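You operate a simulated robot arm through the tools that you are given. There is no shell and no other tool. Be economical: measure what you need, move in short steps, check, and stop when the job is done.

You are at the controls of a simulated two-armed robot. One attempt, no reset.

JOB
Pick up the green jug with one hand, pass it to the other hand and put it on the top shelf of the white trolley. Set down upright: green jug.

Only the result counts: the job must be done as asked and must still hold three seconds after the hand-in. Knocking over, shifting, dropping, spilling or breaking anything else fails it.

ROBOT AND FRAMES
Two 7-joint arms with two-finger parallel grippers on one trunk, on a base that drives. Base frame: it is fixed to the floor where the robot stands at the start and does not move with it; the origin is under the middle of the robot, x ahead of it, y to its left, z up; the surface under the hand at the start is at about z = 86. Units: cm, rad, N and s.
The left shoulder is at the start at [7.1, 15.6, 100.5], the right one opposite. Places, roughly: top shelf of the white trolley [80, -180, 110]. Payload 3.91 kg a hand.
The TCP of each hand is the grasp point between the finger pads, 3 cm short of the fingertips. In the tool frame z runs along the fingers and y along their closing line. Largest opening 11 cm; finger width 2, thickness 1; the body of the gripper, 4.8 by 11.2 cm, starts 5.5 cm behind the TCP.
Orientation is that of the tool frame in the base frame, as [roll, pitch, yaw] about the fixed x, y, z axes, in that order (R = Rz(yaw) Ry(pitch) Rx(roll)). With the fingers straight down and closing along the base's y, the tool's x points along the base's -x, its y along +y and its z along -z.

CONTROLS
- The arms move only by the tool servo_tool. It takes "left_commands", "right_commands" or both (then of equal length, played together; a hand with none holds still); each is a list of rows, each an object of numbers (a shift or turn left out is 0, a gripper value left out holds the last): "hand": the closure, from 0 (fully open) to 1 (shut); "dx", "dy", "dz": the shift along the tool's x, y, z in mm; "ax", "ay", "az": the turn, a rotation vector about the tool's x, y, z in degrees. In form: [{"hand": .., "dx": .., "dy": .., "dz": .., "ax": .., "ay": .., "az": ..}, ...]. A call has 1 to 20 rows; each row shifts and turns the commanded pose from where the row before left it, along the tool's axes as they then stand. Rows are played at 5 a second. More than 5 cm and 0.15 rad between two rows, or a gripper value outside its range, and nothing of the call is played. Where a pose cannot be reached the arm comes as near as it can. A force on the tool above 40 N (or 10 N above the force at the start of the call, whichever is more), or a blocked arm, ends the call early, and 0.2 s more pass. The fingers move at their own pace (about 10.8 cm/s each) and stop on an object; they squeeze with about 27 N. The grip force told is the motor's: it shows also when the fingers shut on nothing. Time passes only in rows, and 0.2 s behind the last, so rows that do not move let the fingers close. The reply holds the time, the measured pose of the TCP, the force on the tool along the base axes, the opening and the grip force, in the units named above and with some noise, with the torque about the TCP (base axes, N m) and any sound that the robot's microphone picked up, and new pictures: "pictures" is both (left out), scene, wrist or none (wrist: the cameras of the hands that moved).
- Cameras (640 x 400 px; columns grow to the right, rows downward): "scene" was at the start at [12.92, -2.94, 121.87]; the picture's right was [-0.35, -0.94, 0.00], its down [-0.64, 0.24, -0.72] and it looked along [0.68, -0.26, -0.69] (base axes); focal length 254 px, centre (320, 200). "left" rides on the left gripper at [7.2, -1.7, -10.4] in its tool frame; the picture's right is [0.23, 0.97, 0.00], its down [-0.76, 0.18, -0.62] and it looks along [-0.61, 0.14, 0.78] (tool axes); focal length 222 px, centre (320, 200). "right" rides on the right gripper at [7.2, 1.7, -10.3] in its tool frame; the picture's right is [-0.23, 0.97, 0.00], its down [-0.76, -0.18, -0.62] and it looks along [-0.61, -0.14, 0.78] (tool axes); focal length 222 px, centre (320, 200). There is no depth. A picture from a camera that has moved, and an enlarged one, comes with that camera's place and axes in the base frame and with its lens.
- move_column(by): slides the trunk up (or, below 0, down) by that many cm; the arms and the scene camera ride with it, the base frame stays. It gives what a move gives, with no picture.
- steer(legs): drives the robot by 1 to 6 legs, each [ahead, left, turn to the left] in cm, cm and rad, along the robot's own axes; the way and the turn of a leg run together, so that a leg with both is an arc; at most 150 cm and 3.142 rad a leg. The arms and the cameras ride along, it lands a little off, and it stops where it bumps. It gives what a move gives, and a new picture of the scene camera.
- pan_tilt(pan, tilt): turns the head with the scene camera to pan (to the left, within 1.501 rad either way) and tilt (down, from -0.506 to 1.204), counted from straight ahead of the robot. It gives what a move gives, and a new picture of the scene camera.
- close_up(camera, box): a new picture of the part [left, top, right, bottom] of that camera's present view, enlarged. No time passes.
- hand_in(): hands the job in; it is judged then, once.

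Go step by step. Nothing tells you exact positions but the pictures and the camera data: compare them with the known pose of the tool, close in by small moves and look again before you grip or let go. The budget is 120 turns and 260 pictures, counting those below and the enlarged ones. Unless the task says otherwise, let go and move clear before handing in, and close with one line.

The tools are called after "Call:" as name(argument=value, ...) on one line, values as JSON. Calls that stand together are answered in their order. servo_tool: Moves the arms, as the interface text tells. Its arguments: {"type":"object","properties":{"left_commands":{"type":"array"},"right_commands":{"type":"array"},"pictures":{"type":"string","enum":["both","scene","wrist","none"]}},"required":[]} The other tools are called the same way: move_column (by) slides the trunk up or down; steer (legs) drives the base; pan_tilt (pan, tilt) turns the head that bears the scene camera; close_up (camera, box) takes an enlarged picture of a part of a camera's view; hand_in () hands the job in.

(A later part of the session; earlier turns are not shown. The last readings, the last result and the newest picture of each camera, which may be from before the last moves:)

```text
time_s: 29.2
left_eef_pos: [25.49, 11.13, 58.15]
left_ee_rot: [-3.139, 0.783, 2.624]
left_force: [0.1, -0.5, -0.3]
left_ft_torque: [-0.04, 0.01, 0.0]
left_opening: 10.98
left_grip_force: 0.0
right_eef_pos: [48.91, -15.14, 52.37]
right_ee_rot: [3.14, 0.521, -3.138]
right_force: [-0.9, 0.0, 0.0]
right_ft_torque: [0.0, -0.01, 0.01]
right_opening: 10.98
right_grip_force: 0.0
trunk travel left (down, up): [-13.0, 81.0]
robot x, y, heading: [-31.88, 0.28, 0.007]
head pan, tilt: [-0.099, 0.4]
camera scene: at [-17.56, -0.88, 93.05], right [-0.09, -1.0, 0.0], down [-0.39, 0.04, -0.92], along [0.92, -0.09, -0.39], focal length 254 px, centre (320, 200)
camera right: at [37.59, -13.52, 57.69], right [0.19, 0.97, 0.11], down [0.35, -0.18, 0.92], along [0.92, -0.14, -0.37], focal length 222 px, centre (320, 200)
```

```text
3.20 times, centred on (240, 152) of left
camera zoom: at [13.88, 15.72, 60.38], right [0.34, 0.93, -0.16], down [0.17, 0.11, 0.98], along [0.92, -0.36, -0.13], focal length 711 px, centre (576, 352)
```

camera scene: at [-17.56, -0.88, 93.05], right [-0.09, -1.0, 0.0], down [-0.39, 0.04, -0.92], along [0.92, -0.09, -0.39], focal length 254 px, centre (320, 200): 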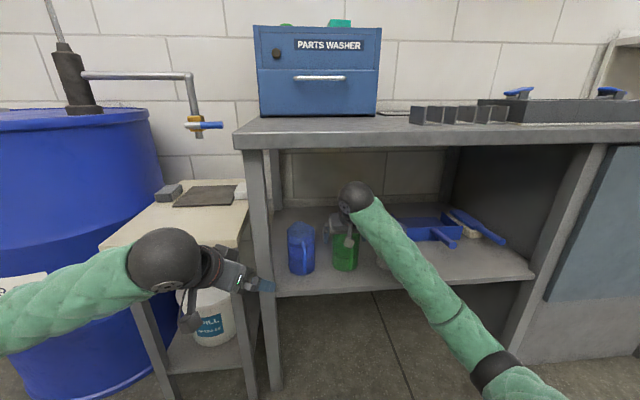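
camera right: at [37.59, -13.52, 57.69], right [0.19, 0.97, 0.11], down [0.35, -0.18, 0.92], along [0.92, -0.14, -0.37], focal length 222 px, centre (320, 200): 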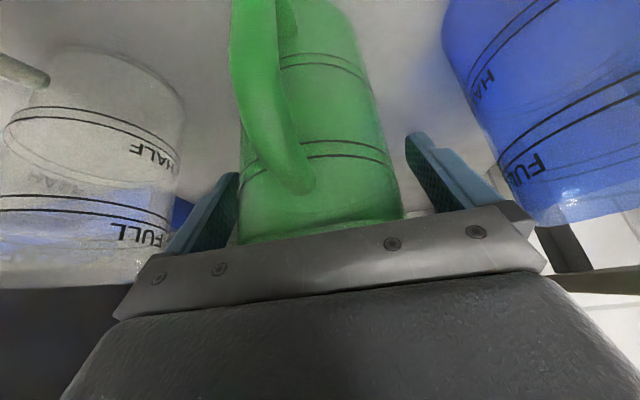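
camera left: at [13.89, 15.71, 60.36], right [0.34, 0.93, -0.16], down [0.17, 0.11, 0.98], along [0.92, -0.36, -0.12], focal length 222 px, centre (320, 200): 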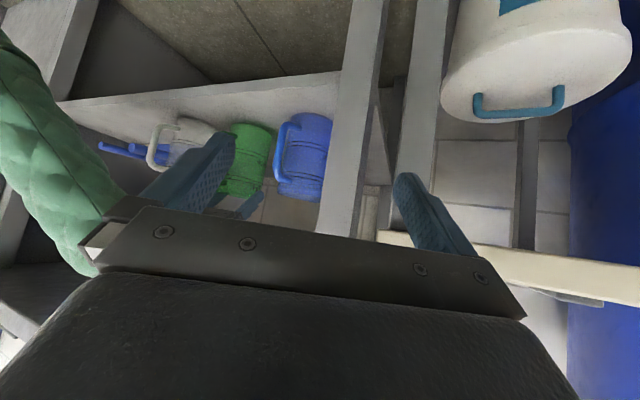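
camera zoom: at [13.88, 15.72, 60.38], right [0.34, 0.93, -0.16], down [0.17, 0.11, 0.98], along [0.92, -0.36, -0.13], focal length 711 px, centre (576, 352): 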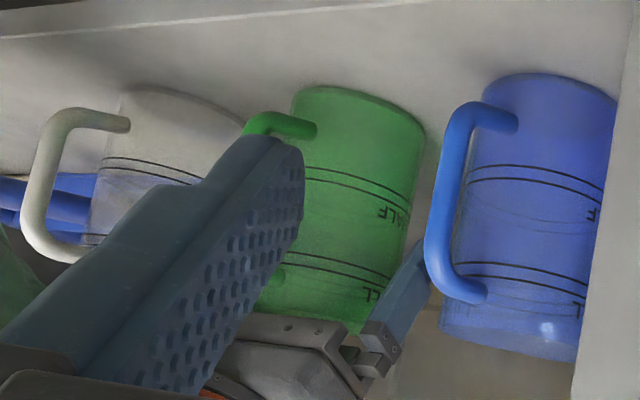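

Good depth now. I close and lift 1.5 cm very slowly.

Call:
servo_tool(right_commands=[{"hand": 0.25}, {"hand": 1}, {"hand": 1}, {"hand": 1}, {"hand": 1}], pictures="wrist")

Call:
servo_tool(right_commands=[{"dx": -1, "dz": -1.7}, {"dx": -1, "dz": -1.7}, {"dx": -1, "dz": -1.7}, {"dx": -1, "dz": -1.7}, {"dx": -1, "dz": -1.7}, {"dx": -1, "dz": -1.7}, {"dx": -1, "dz": -1.7}], pictures="wrist")

Call:
close_up(camera="left", box=[140, 90, 340, 215])

```text
time_s: 30.4
left_eef_pos: [25.45, 11.19, 58.12]
left_ee_rot: [-3.14, 0.784, 2.625]
left_force: [-0.2, 0.5, -0.5]
left_ft_torque: [0.0, -0.01, 0.01]
left_opening: 11.01
left_grip_force: 0.0
right_eef_pos: [49.06, -15.14, 52.45]
right_ee_rot: [-3.141, 0.525, -3.135]
right_force: [0.1, -0.2, -0.2]
right_ft_torque: [0.06, 0.02, -0.04]
right_opening: 7.94
right_grip_force: 27.4
trunk travel left (down, up): [-13.0, 81.0]
robot x, y, heading: [-31.95, 0.15, 0.004]
head pan, tilt: [-0.099, 0.4]
camera right: at [37.59, -13.53, 57.7], right [0.19, 0.97, 0.11], down [0.35, -0.18, 0.92], along [0.92, -0.14, -0.37], focal length 222 px, centre (320, 200)
```

right: 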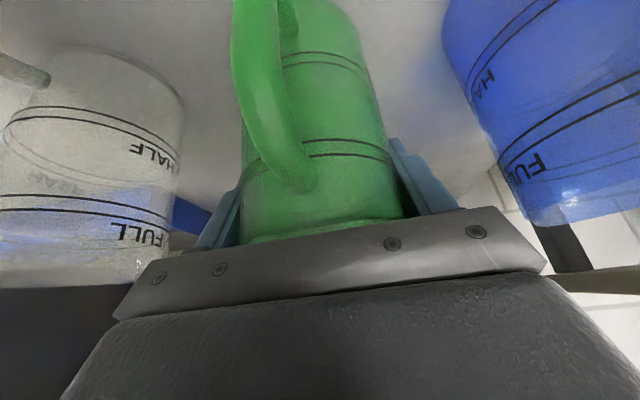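

```text
time_s: 32.0
left_eef_pos: [25.49, 11.06, 58.07]
left_ee_rot: [-3.139, 0.783, 2.624]
left_force: [-0.3, 0.0, -0.3]
left_ft_torque: [0.03, -0.01, 0.02]
left_opening: 11.02
left_grip_force: 0.1
right_eef_pos: [48.99, -15.32, 53.77]
right_ee_rot: [3.141, 0.524, -3.136]
right_force: [0.1, -0.5, -1.9]
right_ft_torque: [-0.01, 0.0, 0.05]
right_opening: 7.94
right_grip_force: 27.6
trunk travel left (down, up): [-13.0, 81.0]
robot x, y, heading: [-31.88, -0.13, 0.003]
head pan, tilt: [-0.099, 0.4]
camera right: at [37.61, -13.56, 59.01], right [0.19, 0.97, 0.11], down [0.35, -0.18, 0.92], along [0.92, -0.14, -0.37], focal length 222 px, centre (320, 200)
```

right: 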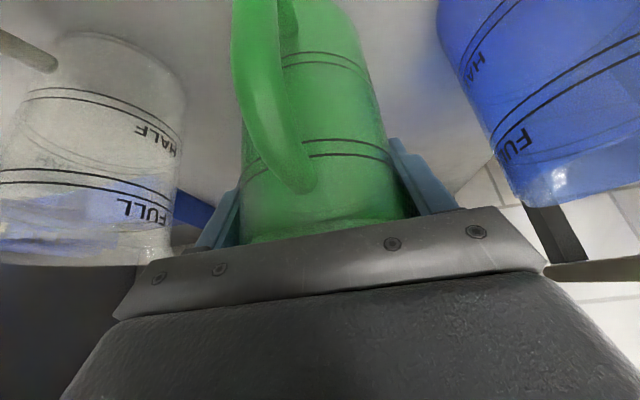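

```text
3.20 times, centred on (240, 152) of left
camera zoom: at [13.88, 15.71, 60.38], right [0.34, 0.93, -0.16], down [0.17, 0.11, 0.98], along [0.92, -0.36, -0.13], focal length 711 px, centre (576, 352)
```

zoom: 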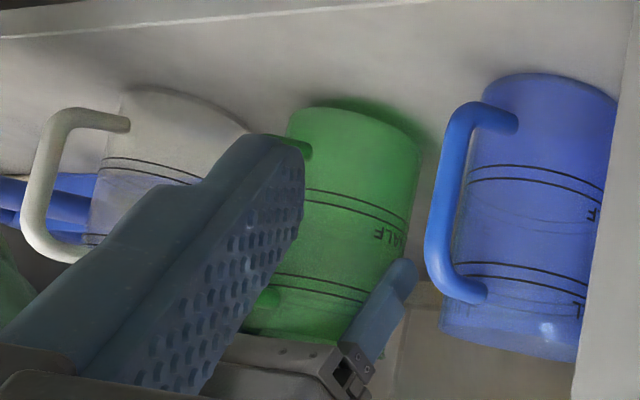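

No slip this time: jug and hand rise together. I lift another 3 cm and back the robot out.

Call:
servo_tool(right_commands=[{"dx": -2.5, "dz": -4.3}, {"dx": -2.5, "dz": -4.3}, {"dx": -2.5, "dz": -4.3}, {"dx": -2.5, "dz": -4.3}, {"dx": -2.5, "dz": -4.3}, {"dx": -2.5, "dz": -4.3}, {}], pictures="wrist")

Call:
steer(legs=[[-15, 0, 0]])

```text
time_s: 33.6
left_eef_pos: [25.35, 10.99, 58.23]
left_ee_rot: [-3.139, 0.783, 2.623]
left_force: [0.5, 0.7, -0.7]
left_ft_torque: [-0.02, -0.01, 0.0]
left_opening: 10.98
left_grip_force: 0.0
right_eef_pos: [49.03, -15.2, 56.64]
right_ee_rot: [3.141, 0.523, -3.135]
right_force: [0.5, -0.3, -0.8]
right_ft_torque: [0.02, 0.01, -0.01]
right_opening: 7.95
right_grip_force: 27.4
trunk travel left (down, up): [-13.0, 81.0]
robot x, y, heading: [-31.79, 0.12, 0.007]
head pan, tilt: [-0.099, 0.4]
camera right: at [37.62, -13.56, 62.01], right [0.19, 0.97, 0.11], down [0.35, -0.18, 0.92], along [0.92, -0.14, -0.37], focal length 222 px, centre (320, 200)
```

right: 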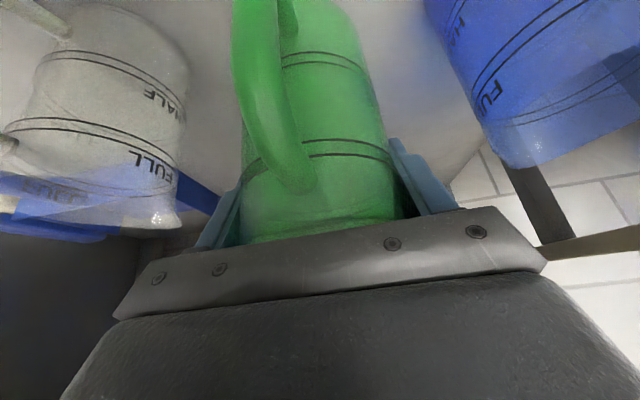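

```text
time_s: 35.0
left_eef_pos: [10.25, 11.14, 58.13]
left_ee_rot: [-3.14, 0.783, 2.625]
left_force: [-0.5, -0.7, -0.3]
left_ft_torque: [-0.02, 0.0, -0.04]
left_opening: 11.0
left_grip_force: 0.1
right_eef_pos: [33.67, -15.19, 56.79]
right_ee_rot: [-3.139, 0.524, -3.134]
right_force: [1.1, 0.4, -1.2]
right_ft_torque: [0.0, 0.0, -0.02]
right_opening: 7.98
right_grip_force: 27.4
trunk travel left (down, up): [-13.0, 81.0]
robot x, y, heading: [-47.48, -0.14, 0.011]
head pan, tilt: [-0.099, 0.4]
camera scene: at [-32.86, -0.94, 93.06], right [-0.09, -1.0, 0.0], down [-0.39, 0.04, -0.92], along [0.92, -0.09, -0.39], focal length 254 px, centre (320, 200)
```

scene: 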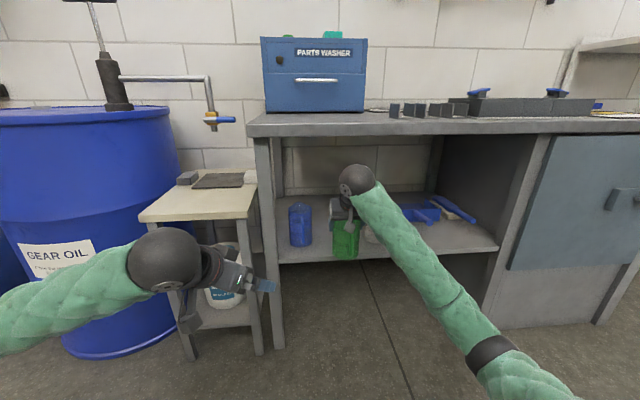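

Out from under the bench. I back off another 40 cm for room.

Call:
steer(legs=[[-40, 0, 0]])

Call:
move_column(by=35)

Call:
pan_tilt(pan=0.0, tilt=0.7)

```text
time_s: 37.5
left_eef_pos: [-30.12, 10.9, 58.17]
left_ee_rot: [-3.139, 0.783, 2.628]
left_force: [-0.1, -0.6, -1.0]
left_ft_torque: [0.01, 0.0, 0.02]
left_opening: 11.0
left_grip_force: 0.1
right_eef_pos: [-6.46, -15.29, 56.63]
right_ee_rot: [-3.141, 0.523, -3.134]
right_force: [0.9, -0.2, -1.0]
right_ft_torque: [-0.01, 0.01, -0.01]
right_opening: 7.94
right_grip_force: 26.8
trunk travel left (down, up): [-13.0, 81.0]
robot x, y, heading: [-87.52, -0.22, 0.012]
head pan, tilt: [-0.099, 0.4]
camera scene: at [-73.08, -1.23, 93.05], right [-0.09, -1.0, 0.0], down [-0.39, 0.04, -0.92], along [0.92, -0.08, -0.39], focal length 254 px, centre (320, 200)
```

scene: 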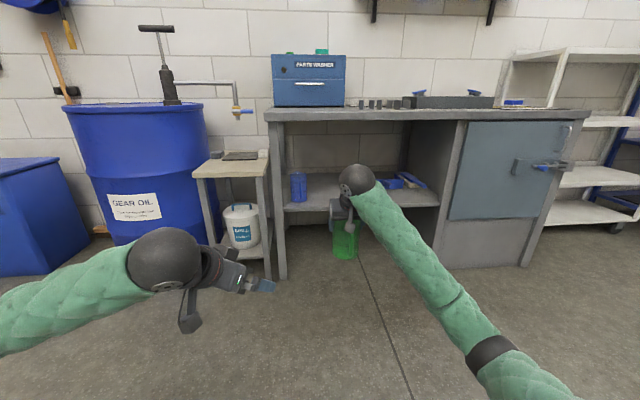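

```text
time_s: 41.0
left_eef_pos: [-30.05, 11.04, 93.13]
left_ee_rot: [-3.141, 0.784, 2.629]
left_force: [0.2, 0.6, 0.7]
left_ft_torque: [0.01, 0.02, -0.01]
left_opening: 11.0
left_grip_force: 0.2
right_eef_pos: [-6.53, -15.26, 91.77]
right_ee_rot: [-3.141, 0.523, -3.132]
right_force: [0.2, 0.6, -0.4]
right_ft_torque: [0.0, 0.01, -0.01]
right_opening: 7.95
right_grip_force: 26.9
trunk travel left (down, up): [-48.0, 46.0]
robot x, y, heading: [-87.51, -0.43, 0.005]
head pan, tilt: [-0.099, 0.4]
```

```text
time_s: 41.8
left_eef_pos: [-30.11, 10.98, 93.21]
left_ee_rot: [-3.138, 0.783, 2.628]
left_force: [0.5, -0.2, 1.0]
left_ft_torque: [0.0, 0.02, -0.02]
left_opening: 11.01
left_grip_force: 0.1
right_eef_pos: [-6.38, -15.27, 91.62]
right_ee_rot: [-3.141, 0.525, -3.133]
right_force: [0.6, -0.4, -0.8]
right_ft_torque: [0.02, -0.02, 0.01]
right_opening: 7.98
right_grip_force: 26.6
trunk travel left (down, up): [-48.0, 46.0]
robot x, y, heading: [-87.66, -0.22, 0.006]
head pan, tilt: [0.0, 0.7]
camera scene: at [-73.79, -0.32, 125.37], right [0.01, -1.0, 0.0], down [-0.64, -0.01, -0.77], along [0.77, 0.01, -0.64], focal length 254 px, centre (320, 200)
```

scene: 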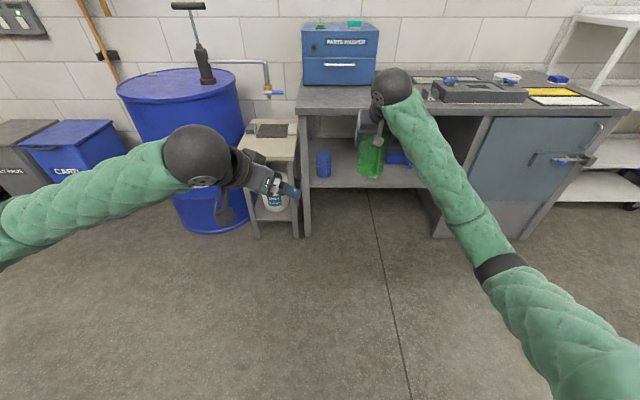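

Clear of everything and the jug is held. I draw the jug in and turn it about its axis so the right hand points left; the left hand moves aside.

Call:
servo_tool(left_commands=[{"dy": 40}, {"dy": 40}, {"dy": 40}, {"dy": 40}, {"dy": 20}, {}, {}, {}, {}, {}, {}, {}, {}, {}, {}, {}], right_commands=[{}, {}, {"dx": 30, "dz": -17}, {"dx": 30, "dz": -17}, {"dx": 30, "dz": -17}, {"dx": 30, "dz": -17}, {"ax": -3.75, "az": -6.5}, {"ax": -3.75, "az": -6.5}, {"ax": -3.75, "az": -6.5}, {"ax": -3.75, "az": -6.5}, {"ax": -3.75, "az": -6.5}, {"ax": -3.75, "az": -6.5}, {"ax": -3.75, "az": -6.5}, {"ax": -3.75, "az": -6.5}, {"ax": -3.75, "az": -6.5}, {"ax": -3.75, "az": -6.5}], pictures="scene")

```text
time_s: 45.1
left_eef_pos: [-21.21, 26.65, 93.21]
left_ee_rot: [-3.139, 0.784, 2.628]
left_force: [0.0, -0.1, 0.3]
left_ft_torque: [-0.02, 0.0, 0.0]
left_opening: 11.0
left_grip_force: 0.0
right_eef_pos: [-20.12, -15.4, 91.47]
right_ee_rot: [3.14, 0.523, -1.82]
right_force: [-0.7, 0.9, -1.1]
right_ft_torque: [0.02, -0.02, -0.02]
right_opening: 7.97
right_grip_force: 26.7
trunk travel left (down, up): [-48.0, 46.0]
robot x, y, heading: [-87.5, -0.62, 0.006]
head pan, tilt: [0.0, 0.7]
camera scene: at [-73.79, -0.32, 125.37], right [0.01, -1.0, 0.0], down [-0.64, -0.01, -0.76], along [0.76, 0.01, -0.64], focal length 254 px, centre (320, 200)
```

scene: 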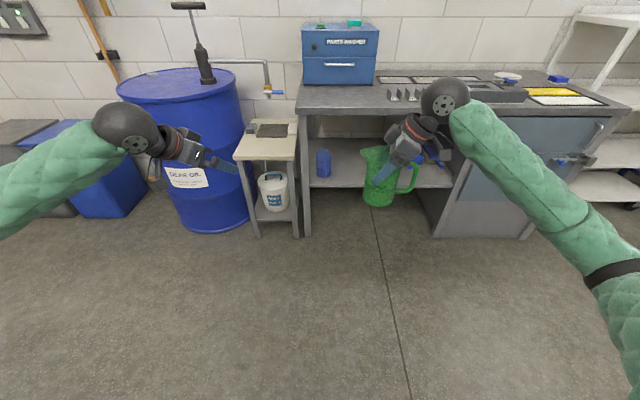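

The jug is turned, handle to the right. Now I try rolling the left hand by 180° so its camera sits on top (better clearance when placing later).

Call:
servo_tool(left_commands=[{"az": 8.5}, {"az": 8.5}, {"az": 8.5}, {"az": 8.5}, {"az": 8.5}, {"az": 8.5}, {"az": 8.5}, {"az": 8.5}, {"az": 8.5}, {"az": 8.5}, {"az": 8.5}, {"az": 8.5}, {"az": 8.5}, {"az": 8.5}, {"az": 8.5}, {"az": 8.5}, {"az": 8.5}, {"az": 8.5}, {"az": 8.5}, {"az": 8.5}], pictures="scene")

```text
time_s: 49.4
left_eef_pos: [-21.15, 26.72, 93.1]
left_ee_rot: [2.97, -0.77, -0.272]
left_force: [0.3, -0.2, -0.5]
left_ft_torque: [0.02, 0.01, -0.02]
left_opening: 10.98
left_grip_force: 0.0
right_eef_pos: [-20.21, -15.35, 91.58]
right_ee_rot: [-3.141, 0.522, -1.821]
right_force: [-0.2, -0.4, -0.5]
right_ft_torque: [0.02, -0.02, 0.0]
right_opening: 7.98
right_grip_force: 26.9
trunk travel left (down, up): [-48.0, 46.0]
robot x, y, heading: [-87.63, -0.26, 0.014]
head pan, tilt: [0.0, 0.7]
camera scene: at [-73.81, -0.32, 125.37], right [0.01, -1.0, 0.0], down [-0.64, -0.01, -0.76], along [0.76, 0.01, -0.64], focal length 254 px, centre (320, 200)
```

scene: 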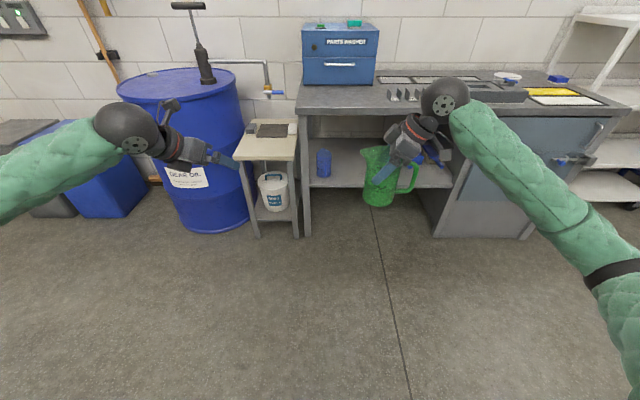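

The roll works. I finish it, flatten the left hand to a 20° down-tilt and turn it to face the jug.

Call:
servo_tool(left_commands=[{"az": 8.5}, {"az": 1.5}, {"ay": 8.3}, {"ay": 8.3}, {"ay": 8.4}, {"ax": -7.1, "az": 2.58}, {"ax": -7.1, "az": 2.58}, {"ax": -7.1, "az": 2.58}, {"ax": -7.1, "az": 2.58}, {"ax": -7.1, "az": 2.58}, {"ax": -7.1, "az": 2.58}, {"ax": -7.1, "az": 2.58}, {"ax": -7.1, "az": 2.58}, {}], pictures="both")

```text
time_s: 52.4
left_eef_pos: [-21.25, 26.27, 93.2]
left_ee_rot: [-3.141, -1.217, -0.825]
left_force: [0.1, 0.2, -0.4]
left_ft_torque: [0.04, -0.02, 0.02]
left_opening: 11.0
left_grip_force: 0.0
left hand out of reach, approached as far as the arm can: row 8, 9, 10, 11, 12, 13
right_eef_pos: [-20.27, -15.37, 91.5]
right_ee_rot: [-3.141, 0.524, -1.823]
right_force: [-0.3, 0.2, -1.3]
right_ft_torque: [-0.02, 0.05, 0.01]
right_opening: 7.97
right_grip_force: 27.8
trunk travel left (down, up): [-48.0, 46.0]
robot x, y, heading: [-87.82, -0.64, 0.012]
head pan, tilt: [0.0, 0.7]
camera scene: at [-73.81, -0.32, 125.37], right [0.01, -1.0, 0.0], down [-0.64, -0.01, -0.76], along [0.76, 0.01, -0.64], focal length 254 px, centre (320, 200)
camera left: at [-24.92, 32.58, 103.53], right [-0.66, -0.72, 0.21], down [-0.71, 0.5, -0.5], along [0.25, -0.48, -0.84], focal length 222 px, centre (320, 200)
```

scene: 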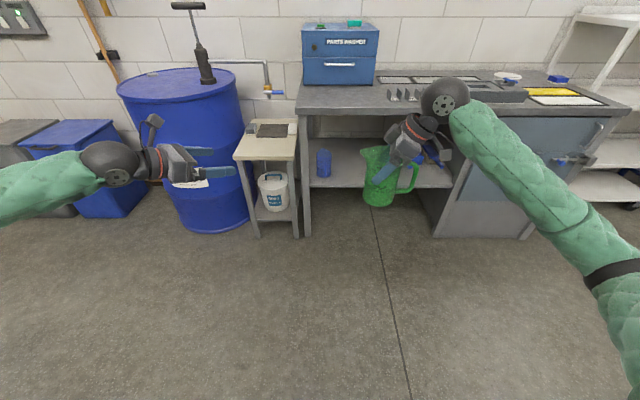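
left: 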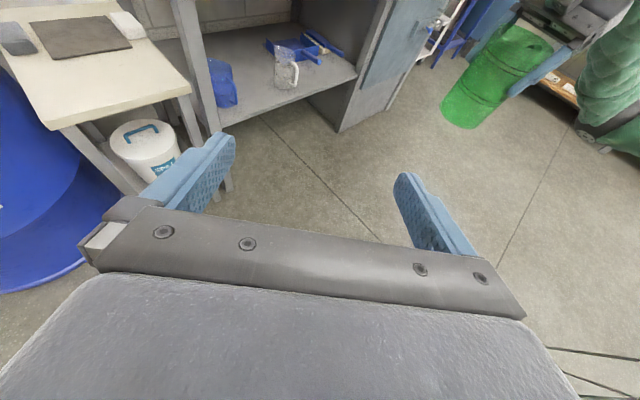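

The left wrist hits its limit that far out. I bring both hands closer to the robot and see.

Call:
servo_tool(left_commands=[{"dy": 35}, {"dy": 35}, {"dy": 35}, {"dy": 25}, {}], right_commands=[{"dy": 34.7, "dx": -7.6, "dz": 4.4}, {"dy": 34.7, "dx": -7.6, "dz": 4.4}, {"dy": 34.7, "dx": -7.6, "dz": 4.4}, {"dy": 34.7, "dx": -7.6, "dz": 4.4}, {}], pictures="both")

```text
time_s: 53.5
left_eef_pos: [-29.78, 17.57, 93.09]
left_ee_rot: [-3.141, -1.218, -0.825]
left_force: [0.7, -0.3, 0.4]
left_ft_torque: [0.01, -0.04, -0.02]
left_opening: 11.02
left_grip_force: 0.1
left hand out of reach, approached as far as the arm can: row 4
right_eef_pos: [-32.78, -8.67, 91.59]
right_ee_rot: [3.141, 0.525, -1.823]
right_force: [0.6, 0.1, -0.7]
right_ft_torque: [0.0, -0.03, -0.01]
right_opening: 7.96
right_grip_force: 26.7
trunk travel left (down, up): [-48.0, 46.0]
robot x, y, heading: [-87.44, 0.03, 0.008]
head pan, tilt: [0.0, 0.7]
camera scene: at [-73.84, -0.33, 125.37], right [0.01, -1.0, 0.0], down [-0.64, -0.01, -0.76], along [0.76, 0.01, -0.64], focal length 254 px, centre (320, 200)
camera right: at [-37.25, -19.27, 96.85], right [-0.89, 0.43, 0.11], down [0.26, 0.29, 0.92], along [0.37, 0.85, -0.37], focal length 222 px, centre (320, 200)
camera left: at [-33.48, 23.94, 103.43], right [-0.66, -0.72, 0.21], down [-0.71, 0.5, -0.5], along [0.25, -0.48, -0.84], focal length 222 px, centre (320, 200)
```

scene: 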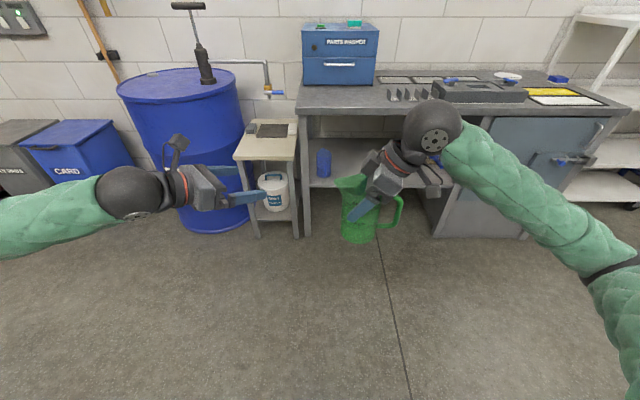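
right: 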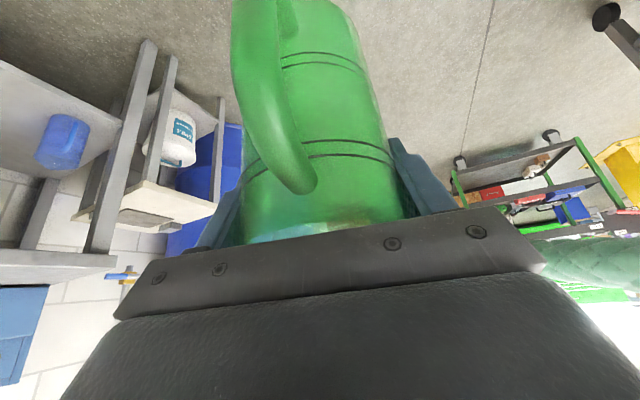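
left: 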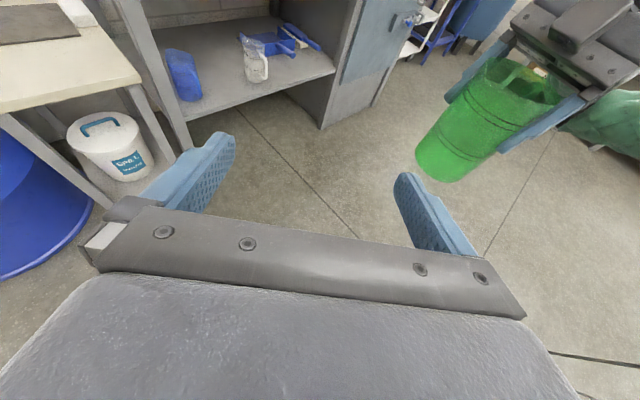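

Call:
servo_tool(left_commands=[{"ax": -7.1, "az": 2.58}, {"ax": -7.1, "az": 2.58}, {"ax": -7.1, "az": 2.58}, {"ax": -7.1, "az": 2.58}, {}], pictures="none")

```text
time_s: 54.8
left_eef_pos: [-29.3, 14.06, 93.79]
left_ee_rot: [3.121, -1.285, -1.046]
left_force: [-0.3, -0.6, -0.2]
left_ft_torque: [0.01, -0.01, 0.0]
left_opening: 11.0
left_grip_force: 0.2
left hand out of reach, approached as far as the arm can: row 2, 3, 4
right_eef_pos: [-32.86, -8.52, 91.59]
right_ee_rot: [-3.141, 0.522, -1.822]
right_force: [0.4, -0.9, -1.0]
right_ft_torque: [0.01, -0.01, 0.03]
right_opening: 7.95
right_grip_force: 27.6
trunk travel left (down, up): [-48.0, 46.0]
robot x, y, heading: [-87.71, -0.44, 0.007]
head pan, tilt: [0.0, 0.7]
```

Moving rightward helps. I shift the jug 10 cm to the right, follow with the left hand lower down, and turn further.

Call:
servo_tool(right_commands=[{"dy": -18, "dx": 26, "dz": -15}, {"dy": -18, "dx": 26, "dz": -15}, {"dy": -18, "dx": 26, "dz": -15}, {}, {}, {}, {}, {}, {}, {}], left_commands=[{}, {}, {"dz": 30, "dx": -12, "dy": 15}, {"dz": 30, "dx": -12, "dy": 15}, {"dz": 30, "dx": -12, "dy": 15}, {"dz": 30, "dx": -12, "dy": 15}, {"ax": -7.1, "az": 2.58}, {"ax": -7.1, "az": 2.58}, {"ax": -7.1, "az": 2.58}, {"ax": -7.1, "az": 2.58}], pictures="scene")

```text
time_s: 57.0
left_eef_pos: [-32.29, 4.37, 84.58]
left_ee_rot: [3.135, -1.237, -1.734]
left_force: [0.2, 0.0, 0.1]
left_ft_torque: [0.01, 0.02, 0.0]
left_opening: 10.99
left_grip_force: 0.2
right_eef_pos: [-29.75, -18.7, 91.54]
right_ee_rot: [-3.141, 0.523, -1.822]
right_force: [-0.3, 0.0, -1.5]
right_ft_torque: [0.04, 0.0, -0.02]
right_opening: 7.96
right_grip_force: 27.4
trunk travel left (down, up): [-48.0, 46.0]
robot x, y, heading: [-87.49, -0.65, 0.009]
head pan, tilt: [0.0, 0.7]
camera scene: at [-73.77, -0.32, 125.36], right [0.01, -1.0, 0.0], down [-0.64, -0.01, -0.76], along [0.76, 0.01, -0.64], focal length 254 px, centre (320, 200)
```

scene: 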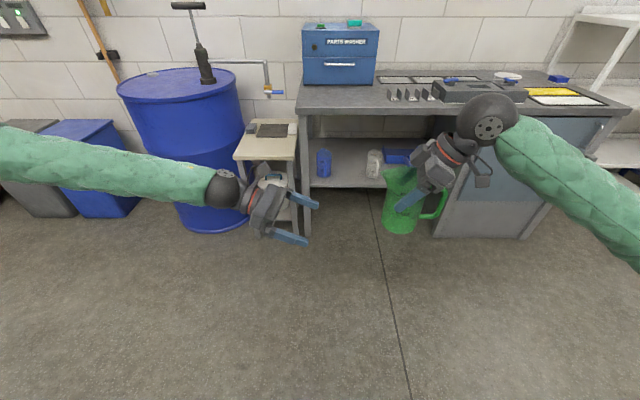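

The left hand now faces the jug almost exactly opposite the right. I line it up laterally and advance halfway, then look.

Call:
servo_tool(left_commands=[{"dy": -31}, {"dy": -30}, {"dz": 32, "dx": 11}, {"dz": 32, "dx": 11}, {"dz": 30, "dx": 10}, {}], pictures="both")

Call:
close_up(camera="scene", box=[280, 120, 480, 245])

```text
time_s: 58.4
left_eef_pos: [-28.17, -6.52, 84.72]
left_ee_rot: [3.139, -1.236, -1.732]
left_force: [0.4, -0.7, 0.5]
left_ft_torque: [-0.04, 0.04, -0.01]
left_opening: 11.01
left_grip_force: 0.0
right_eef_pos: [-29.68, -18.84, 91.61]
right_ee_rot: [-3.141, 0.523, -1.822]
right_force: [0.1, -0.8, -0.4]
right_ft_torque: [-0.03, 0.02, 0.0]
right_opening: 7.97
right_grip_force: 26.4
trunk travel left (down, up): [-48.0, 46.0]
robot x, y, heading: [-87.65, -0.42, 0.012]
head pan, tilt: [0.0, 0.7]
camera scene: at [-73.83, -0.29, 125.37], right [0.01, -1.0, 0.0], down [-0.64, -0.01, -0.76], along [0.76, 0.01, -0.64], focal length 254 px, centre (320, 200)
camera left: at [-25.22, 0.43, 94.94], right [-0.97, 0.09, 0.22], down [-0.04, 0.86, -0.52], along [-0.23, -0.51, -0.83], focal length 222 px, centre (320, 200)
```

scene: 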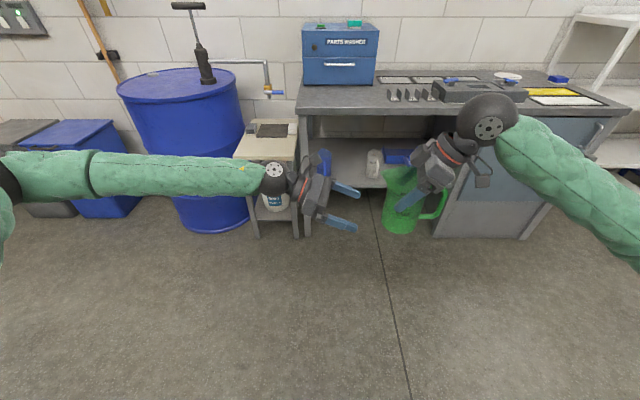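
left: 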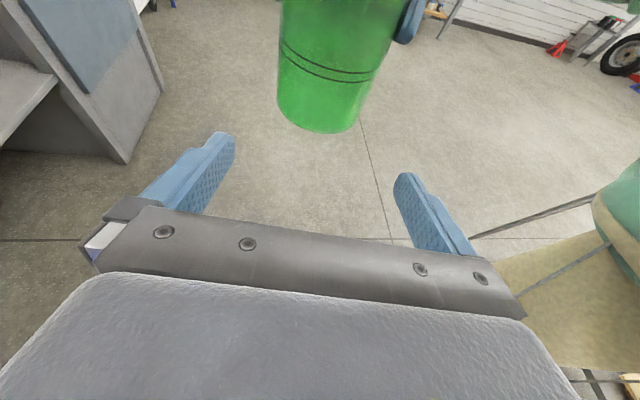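

```text
3.20 times, centred on (380, 182) of scene
camera zoom: at [-73.83, -0.29, 125.37], right [0.01, -1.0, 0.0], down [-0.64, -0.01, -0.76], along [0.76, 0.01, -0.64], focal length 812 px, centre (128, 256)
```

zoom: 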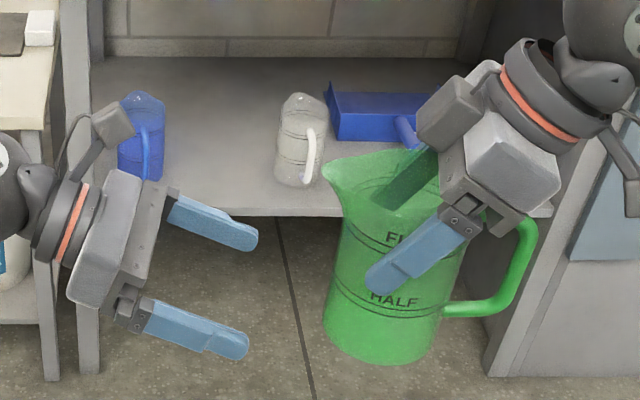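

Alignment is good. I advance with open fingers to straddle the lower body, stopping about 3 cm short to check.

Call:
servo_tool(left_commands=[{"dz": 28, "dx": 8.3}, {"dz": 28, "dx": 8.3}, {"dz": 28, "dx": 8.3}, {}], pictures="wrist")

Call:
close_up(camera="scene", box=[280, 120, 480, 245])

```text
time_s: 59.4
left_eef_pos: [-29.36, -15.25, 84.27]
left_ee_rot: [3.135, -1.237, -1.73]
left_force: [-0.7, -0.6, -1.1]
left_ft_torque: [0.0, -0.02, -0.03]
left_opening: 10.99
left_grip_force: 0.1
right_eef_pos: [-29.76, -18.8, 91.62]
right_ee_rot: [3.14, 0.525, -1.823]
right_force: [0.3, -0.4, -0.2]
right_ft_torque: [0.02, -0.02, 0.0]
right_opening: 7.97
right_grip_force: 26.5
trunk travel left (down, up): [-48.0, 46.0]
robot x, y, heading: [-87.43, -0.45, 0.012]
head pan, tilt: [0.0, 0.7]
camera left: at [-26.49, -8.2, 94.48], right [-0.97, 0.09, 0.22], down [-0.04, 0.86, -0.52], along [-0.23, -0.51, -0.83], focal length 222 px, centre (320, 200)
```

left: 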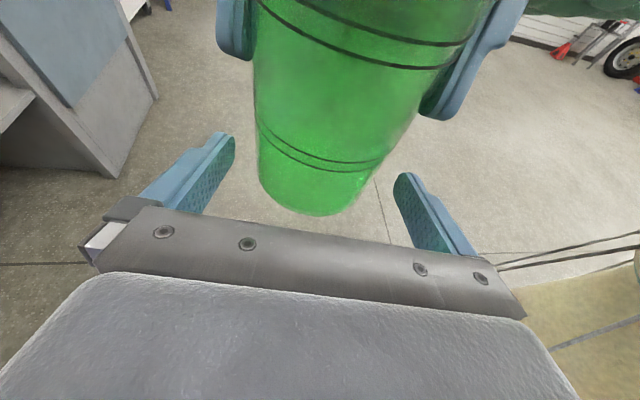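

```text
3.20 times, centred on (380, 182) of scene
camera zoom: at [-73.81, -0.29, 125.37], right [0.01, -1.0, 0.0], down [-0.64, -0.01, -0.76], along [0.76, 0.01, -0.64], focal length 812 px, centre (128, 256)
```

zoom: 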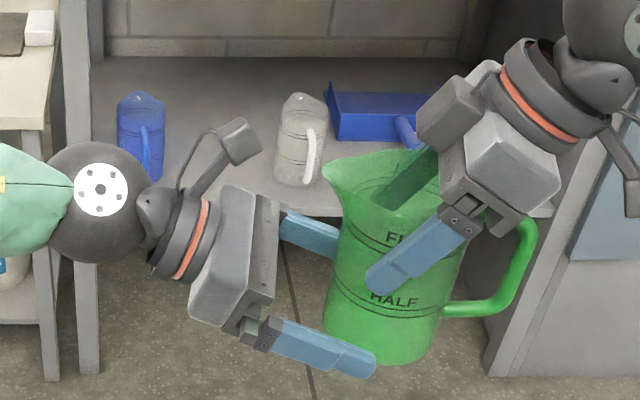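

Call:
servo_tool(left_commands=[{"dz": 14, "dx": 5}, {"dz": 13.5, "dx": 5}, {}], pictures="wrist")

Call:
close_up(camera="scene", box=[280, 120, 480, 245])

```text
time_s: 60.1
left_eef_pos: [-29.93, -17.97, 84.22]
left_ee_rot: [3.136, -1.238, -1.732]
left_force: [0.6, -0.1, -0.4]
left_ft_torque: [0.03, -0.05, 0.01]
left_opening: 11.0
left_grip_force: 0.1
right_eef_pos: [-29.79, -18.78, 91.6]
right_ee_rot: [3.141, 0.523, -1.822]
right_force: [0.2, -0.4, -0.5]
right_ft_torque: [0.03, -0.01, -0.01]
right_opening: 7.97
right_grip_force: 27.4
trunk travel left (down, up): [-48.0, 46.0]
robot x, y, heading: [-87.51, -0.68, 0.008]
head pan, tilt: [0.0, 0.7]
camera left: at [-27.04, -11.07, 94.43], right [-0.97, 0.09, 0.22], down [-0.04, 0.86, -0.52], along [-0.23, -0.51, -0.83], focal length 222 px, centre (320, 200)
```

left: 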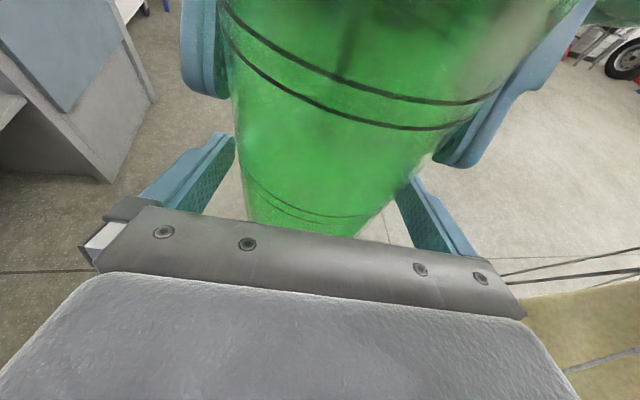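

```text
3.20 times, centred on (380, 182) of scene
camera zoom: at [-73.8, -0.32, 125.37], right [0.01, -1.0, 0.0], down [-0.64, -0.01, -0.76], along [0.76, 0.01, -0.64], focal length 812 px, centre (128, 256)
```

zoom: 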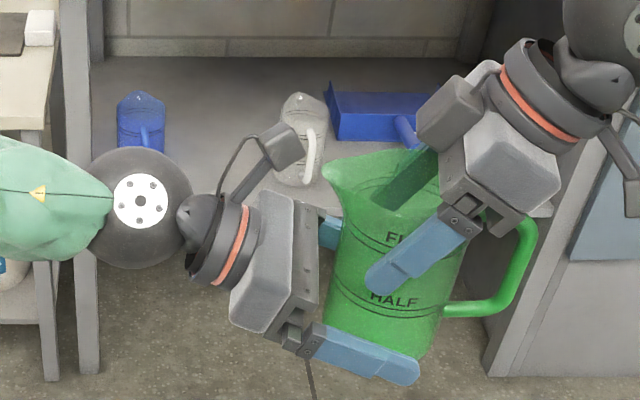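

Fingers straddle the lower body with clearance to the spout and the right hand. I close the left gripper.

Call:
servo_tool(left_commands=[{"hand": 0.2}, {"hand": 0.3}, {"hand": 1}, {"hand": 1}, {"hand": 1}], pictures="wrist")

Call:
close_up(camera="scene", box=[280, 120, 480, 245])

```text
time_s: 61.5
left_eef_pos: [-29.79, -18.05, 84.08]
left_ee_rot: [3.136, -1.237, -1.729]
left_force: [1.7, -1.0, -0.3]
left_ft_torque: [0.15, -0.12, -0.39]
left_opening: 8.11
left_grip_force: 27.2
right_eef_pos: [-29.82, -18.72, 91.57]
right_ee_rot: [3.138, 0.524, -1.821]
right_force: [-0.8, 1.5, 0.7]
right_ft_torque: [-0.04, 0.24, 0.35]
right_opening: 7.98
right_grip_force: 26.9
trunk travel left (down, up): [-48.0, 46.0]
robot x, y, heading: [-87.5, -0.38, 0.007]
head pan, tilt: [0.0, 0.7]
stopped in row 5 (left hand): the force on the tool passed its limit at 41 N (the readings are from after the stop); the commanded pose is now the measured one
camera left: at [-26.9, -11.04, 94.39], right [-0.97, 0.08, 0.22], down [-0.04, 0.86, -0.52], along [-0.23, -0.51, -0.83], focal length 222 px, centre (320, 200)
```

left: 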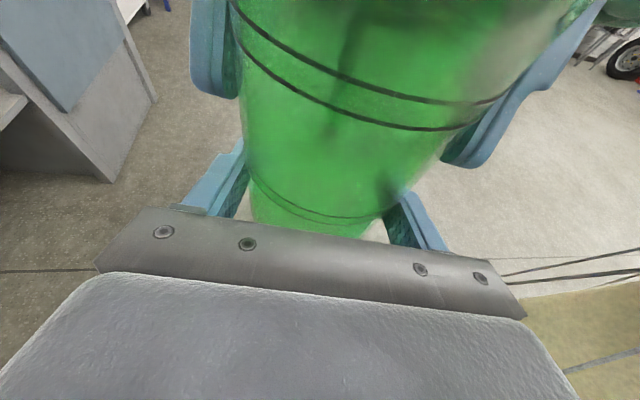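

```text
3.20 times, centred on (380, 182) of scene
camera zoom: at [-73.8, -0.34, 125.37], right [0.01, -1.0, 0.0], down [-0.64, -0.01, -0.76], along [0.76, 0.01, -0.64], focal length 812 px, centre (128, 256)
```

zoom: 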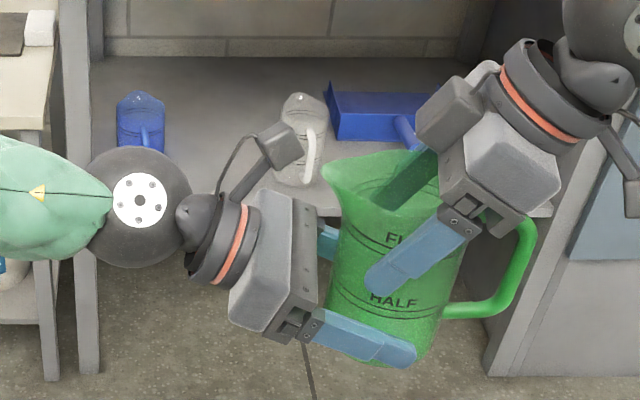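

Both hands hold it (left opening 8.1, 27 N). Before releasing I test the left grip by tugging up 2 mm against the right and reading the forces.

Call:
servo_tool(left_commands=[{"dz": -0.35, "dx": 0.95}, {"dz": -0.35, "dx": 0.95}], pictures="none")

Call:
servo_tool(left_commands=[{}, {}, {}, {}, {}], pictures="none")

```text
time_s: 62.1
left_eef_pos: [-29.82, -17.99, 84.27]
left_ee_rot: [3.133, -1.236, -1.723]
left_force: [8.9, -1.6, -15.0]
left_ft_torque: [0.28, -0.04, -0.51]
left_opening: 8.11
left_grip_force: 27.3
right_eef_pos: [-29.82, -18.71, 91.49]
right_ee_rot: [-3.14, 0.525, -1.82]
right_force: [-9.0, 0.5, 15.1]
right_ft_torque: [-0.03, 0.69, 0.59]
right_opening: 7.95
right_grip_force: 26.6
trunk travel left (down, up): [-48.0, 46.0]
robot x, y, heading: [-87.26, -0.59, 0.009]
head pan, tilt: [0.0, 0.7]
```

```text
time_s: 63.3
left_eef_pos: [-29.87, -17.96, 84.25]
left_ee_rot: [3.133, -1.237, -1.727]
left_force: [21.2, -2.7, -26.5]
left_ft_torque: [0.24, 0.55, -0.4]
left_opening: 8.11
left_grip_force: 27.0
right_eef_pos: [-29.95, -18.82, 91.72]
right_ee_rot: [3.14, 0.523, -1.82]
right_force: [-22.2, 2.1, 26.6]
right_ft_torque: [0.15, 0.96, 0.56]
right_opening: 7.94
right_grip_force: 27.2
trunk travel left (down, up): [-48.0, 46.0]
robot x, y, heading: [-87.71, -0.24, 0.006]
head pan, tilt: [0.0, 0.7]
```

The grip carries over 26 N without slipping — solid. I undo the tug to relax the forces, then let the right hand go.

Call:
servo_tool(left_commands=[{"dz": 0.35, "dx": -0.95, "dy": -0.5}, {"dz": 0.35, "dx": -0.95, "dy": -0.5}, {}], pictures="none")

```text
time_s: 64.1
left_eef_pos: [-29.67, -18.08, 84.39]
left_ee_rot: [3.138, -1.239, -1.732]
left_force: [12.5, 4.0, -3.0]
left_ft_torque: [-0.02, 0.72, -0.32]
left_opening: 8.11
left_grip_force: 27.5
right_eef_pos: [-29.82, -18.76, 91.54]
right_ee_rot: [-3.142, 0.521, -1.822]
right_force: [-13.1, -5.0, 3.8]
right_ft_torque: [-0.26, 0.19, 0.44]
right_opening: 7.95
right_grip_force: 27.1
trunk travel left (down, up): [-48.0, 46.0]
robot x, y, heading: [-87.46, -0.71, 0.008]
head pan, tilt: [0.0, 0.7]
```

Call:
servo_tool(left_commands=[{"dy": -0.8}, {"dy": -0.3}, {}], pictures="none")

Call:
servo_tool(right_commands=[{"hand": 0.5}, {"hand": 0.0}, {"hand": 0.0}, {}], pictures="scene")

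Call:
close_up(camera="scene", box=[280, 120, 480, 245])

```text
time_s: 64.9
left_eef_pos: [-29.7, -18.13, 84.26]
left_ee_rot: [3.14, -1.241, -1.734]
left_force: [-7.9, 8.4, 16.0]
left_ft_torque: [-0.14, -0.16, -0.48]
left_opening: 8.12
left_grip_force: 27.4
right_eef_pos: [-29.84, -18.74, 91.58]
right_ee_rot: [3.14, 0.523, -1.823]
right_force: [8.0, -8.5, -17.0]
right_ft_torque: [-0.53, -0.34, 0.46]
right_opening: 7.99
right_grip_force: 27.1
trunk travel left (down, up): [-48.0, 46.0]
robot x, y, heading: [-87.37, -0.44, 0.005]
head pan, tilt: [0.0, 0.7]
```

```text
time_s: 65.9
left_eef_pos: [-29.57, -17.99, 84.11]
left_ee_rot: [3.135, -1.239, -1.729]
left_force: [0.5, -0.1, 0.4]
left_ft_torque: [0.01, -0.02, -0.02]
left_opening: 8.08
left_grip_force: 27.2
right_eef_pos: [-29.84, -18.8, 91.63]
right_ee_rot: [3.139, 0.524, -1.82]
right_force: [0.3, 0.4, 0.9]
right_ft_torque: [-0.03, 0.0, -0.02]
right_opening: 10.99
right_grip_force: 0.0
trunk travel left (down, up): [-48.0, 46.0]
robot x, y, heading: [-87.42, -0.66, 0.012]
head pan, tilt: [0.0, 0.7]
camera scene: at [-73.8, -0.35, 125.37], right [0.01, -1.0, 0.0], down [-0.64, -0.01, -0.76], along [0.76, 0.01, -0.64], focal length 254 px, centre (320, 200)
```

scene: 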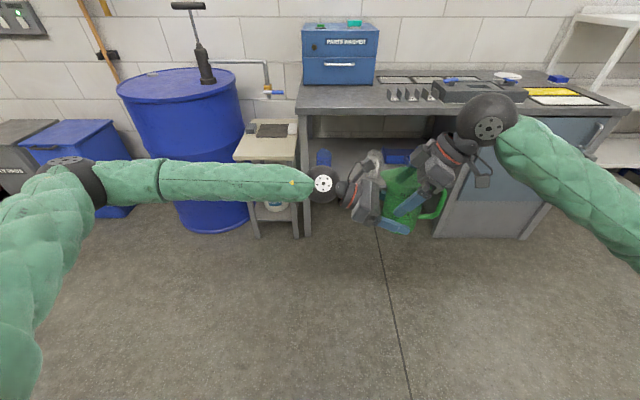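

```text
3.20 times, centred on (380, 182) of scene
camera zoom: at [-73.8, -0.35, 125.37], right [0.01, -1.0, 0.0], down [-0.64, -0.01, -0.76], along [0.76, 0.01, -0.64], focal length 812 px, centre (128, 256)
```

zoom: 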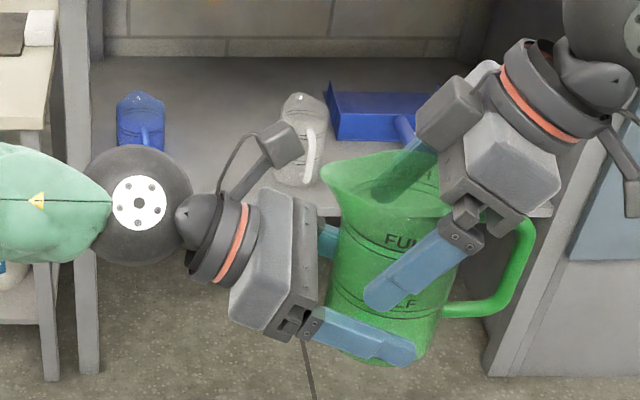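

The left hand holds the jug alone. The right hand withdraws straight along its own axis.

Call:
servo_tool(right_commands=[{"dz": -20}, {"dz": -30}, {"dz": -40}, {"dz": -40}, {}], pictures="scene")

Call:
pan_tilt(pan=-1.0, tilt=0.35)

```text
time_s: 67.1
left_eef_pos: [-29.61, -18.04, 84.14]
left_ee_rot: [3.137, -1.238, -1.727]
left_force: [0.6, 0.2, 0.1]
left_ft_torque: [0.01, 0.0, 0.01]
left_opening: 8.06
left_grip_force: 26.6
right_eef_pos: [-31.41, -25.19, 102.62]
right_ee_rot: [3.14, 0.524, -1.824]
right_force: [0.7, 0.4, -0.2]
right_ft_torque: [0.02, 0.01, 0.04]
right_opening: 11.0
right_grip_force: 0.0
trunk travel left (down, up): [-48.0, 46.0]
robot x, y, heading: [-87.37, -0.55, 0.006]
head pan, tilt: [0.0, 0.7]
camera scene: at [-73.78, -0.35, 125.36], right [0.01, -1.0, 0.0], down [-0.64, -0.01, -0.76], along [0.76, 0.01, -0.64], focal length 254 px, centre (320, 200)
```

scene: 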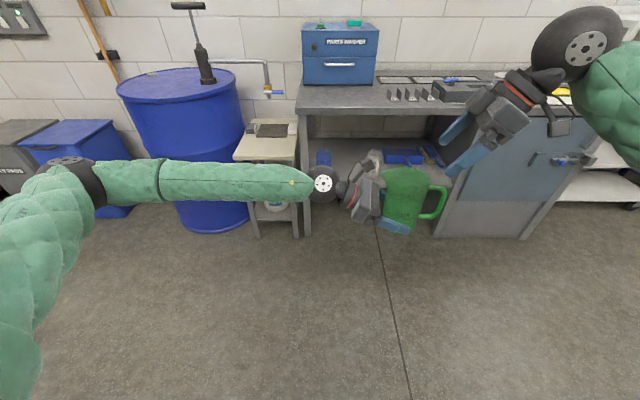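

```text
time_s: 68.4
left_eef_pos: [-29.54, -18.04, 84.18]
left_ee_rot: [3.136, -1.238, -1.728]
left_force: [-0.2, -0.1, -0.1]
left_ft_torque: [0.02, 0.02, -0.01]
left_opening: 8.07
left_grip_force: 27.0
right_eef_pos: [-31.34, -25.12, 102.76]
right_ee_rot: [3.14, 0.523, -1.824]
right_force: [1.4, -0.1, 1.1]
right_ft_torque: [0.01, 0.04, -0.04]
right_opening: 11.01
right_grip_force: 0.0
trunk travel left (down, up): [-48.0, 46.0]
robot x, y, heading: [-87.52, -0.55, 0.011]
head pan, tilt: [-1.0, 0.351]
camera scene: at [-77.18, -8.21, 128.51], right [-0.84, -0.55, 0.0], down [-0.19, 0.29, -0.94], along [0.51, -0.79, -0.34], focal length 254 px, centre (320, 200)
```

scene: 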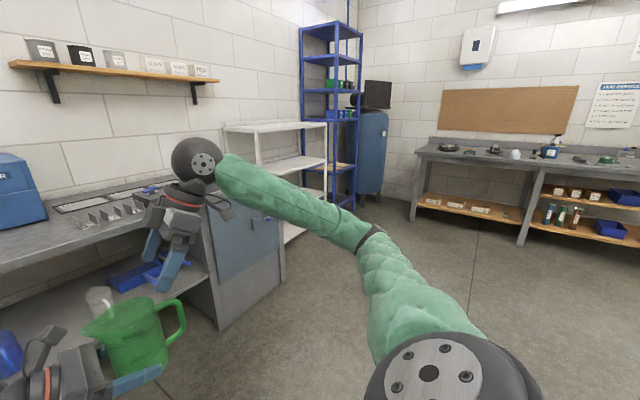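

Handover done. The right hand moves aside, and the left hand draws the jug to the middle and turns to point forward.

Call:
servo_tool(right_commands=[{"dy": -10.8, "dx": 34.9, "dz": -20.1}, {"dy": -10.8, "dx": 34.9, "dz": -20.1}, {"dy": -10.8, "dx": 34.9, "dz": -20.1}, {"dy": -10.8, "dx": 34.9, "dz": -20.1}, {"dy": -10.8, "dx": 34.9, "dz": -20.1}, {"dy": -10.8, "dx": 34.9, "dz": -20.1}, {}, {}, {}, {}, {}, {}, {}, {}, {}, {}, {}, {}, {}], left_commands=[{}, {}, {"dy": -12, "dz": -29, "dx": -10}, {"dy": -12, "dz": -29, "dx": -10}, {"dy": -12, "dz": -29, "dx": -10}, {"dy": -12, "dz": -29, "dx": -10}, {"dy": -12, "dz": -29, "dx": -10}, {"dy": -12, "dz": -29, "dx": -10}, {"ax": 7.1, "az": -2.45}, {"ax": 7.1, "az": -2.45}, {"ax": 7.1, "az": -2.45}, {"ax": 7.1, "az": -2.45}, {"ax": 7.1, "az": -2.45}, {"ax": 7.1, "az": -2.45}, {"ax": 7.1, "az": -2.45}, {"ax": 7.1, "az": -2.45}, {"ax": 7.1, "az": -2.45}, {"ax": 7.1, "az": -2.45}, {}], pictures="both")

Call:
close_up(camera="scene", box=[200, 80, 400, 205])

```text
time_s: 72.4
left_eef_pos: [-19.56, -1.0, 84.21]
left_ee_rot: [-3.139, -1.237, -0.62]
left_force: [-0.2, -0.2, 0.5]
left_ft_torque: [0.02, 0.01, -0.01]
left_opening: 8.05
left_grip_force: 27.3
left hand out of reach, approached as far as the arm can: row 17, 18
right_eef_pos: [-31.35, -50.11, 102.71]
right_ee_rot: [3.139, 0.524, -1.822]
right_force: [-0.1, 0.2, 0.1]
right_ft_torque: [-0.01, 0.0, 0.01]
right_opening: 11.03
right_grip_force: 0.0
trunk travel left (down, up): [-48.0, 46.0]
robot x, y, heading: [-87.48, -0.22, 0.008]
head pan, tilt: [-1.0, 0.351]
camera scene: at [-77.21, -8.21, 128.51], right [-0.84, -0.55, 0.0], down [-0.19, 0.29, -0.94], along [0.51, -0.79, -0.34], focal length 254 px, centre (320, 200)
camera right: at [-35.67, -60.78, 108.01], right [-0.89, 0.43, 0.11], down [0.26, 0.29, 0.92], along [0.36, 0.85, -0.37], focal length 222 px, centre (320, 200)
camera left: at [-24.59, 4.58, 94.4], right [-0.5, -0.84, 0.21], down [-0.79, 0.34, -0.52], along [0.36, -0.43, -0.83], focal length 222 px, centre (320, 200)
```

scene: 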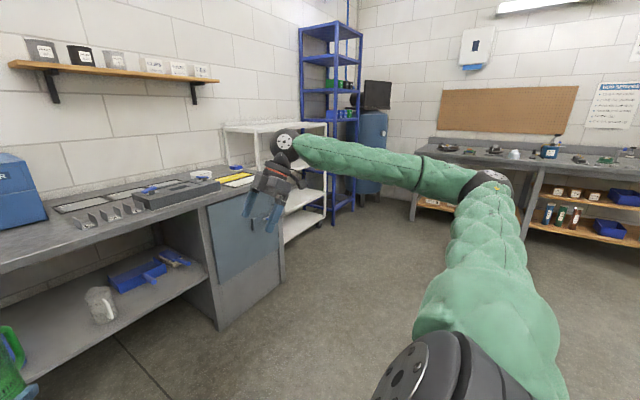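
right: 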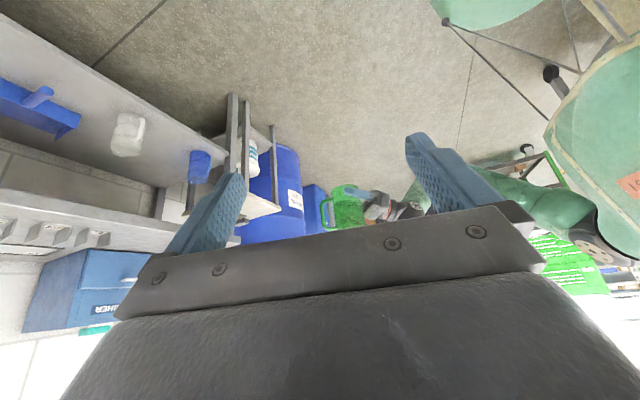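
left: 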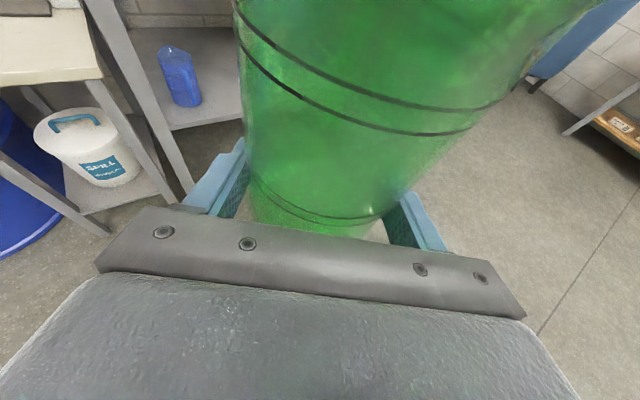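

```text
3.20 times, centred on (300, 142) of scene
camera zoom: at [-77.21, -8.21, 128.51], right [-0.84, -0.55, 0.0], down [-0.19, 0.29, -0.94], along [0.51, -0.79, -0.34], focal length 812 px, centre (384, 384)
```

zoom: 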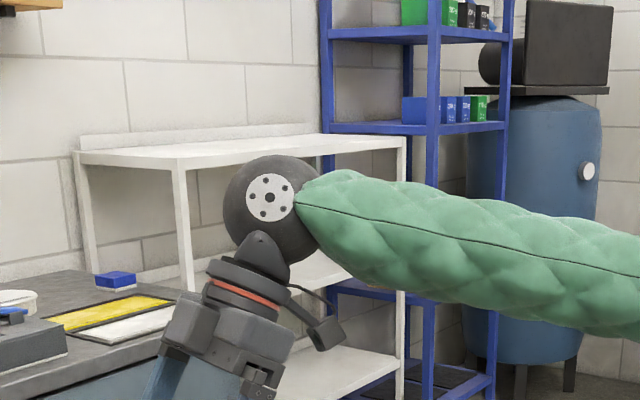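

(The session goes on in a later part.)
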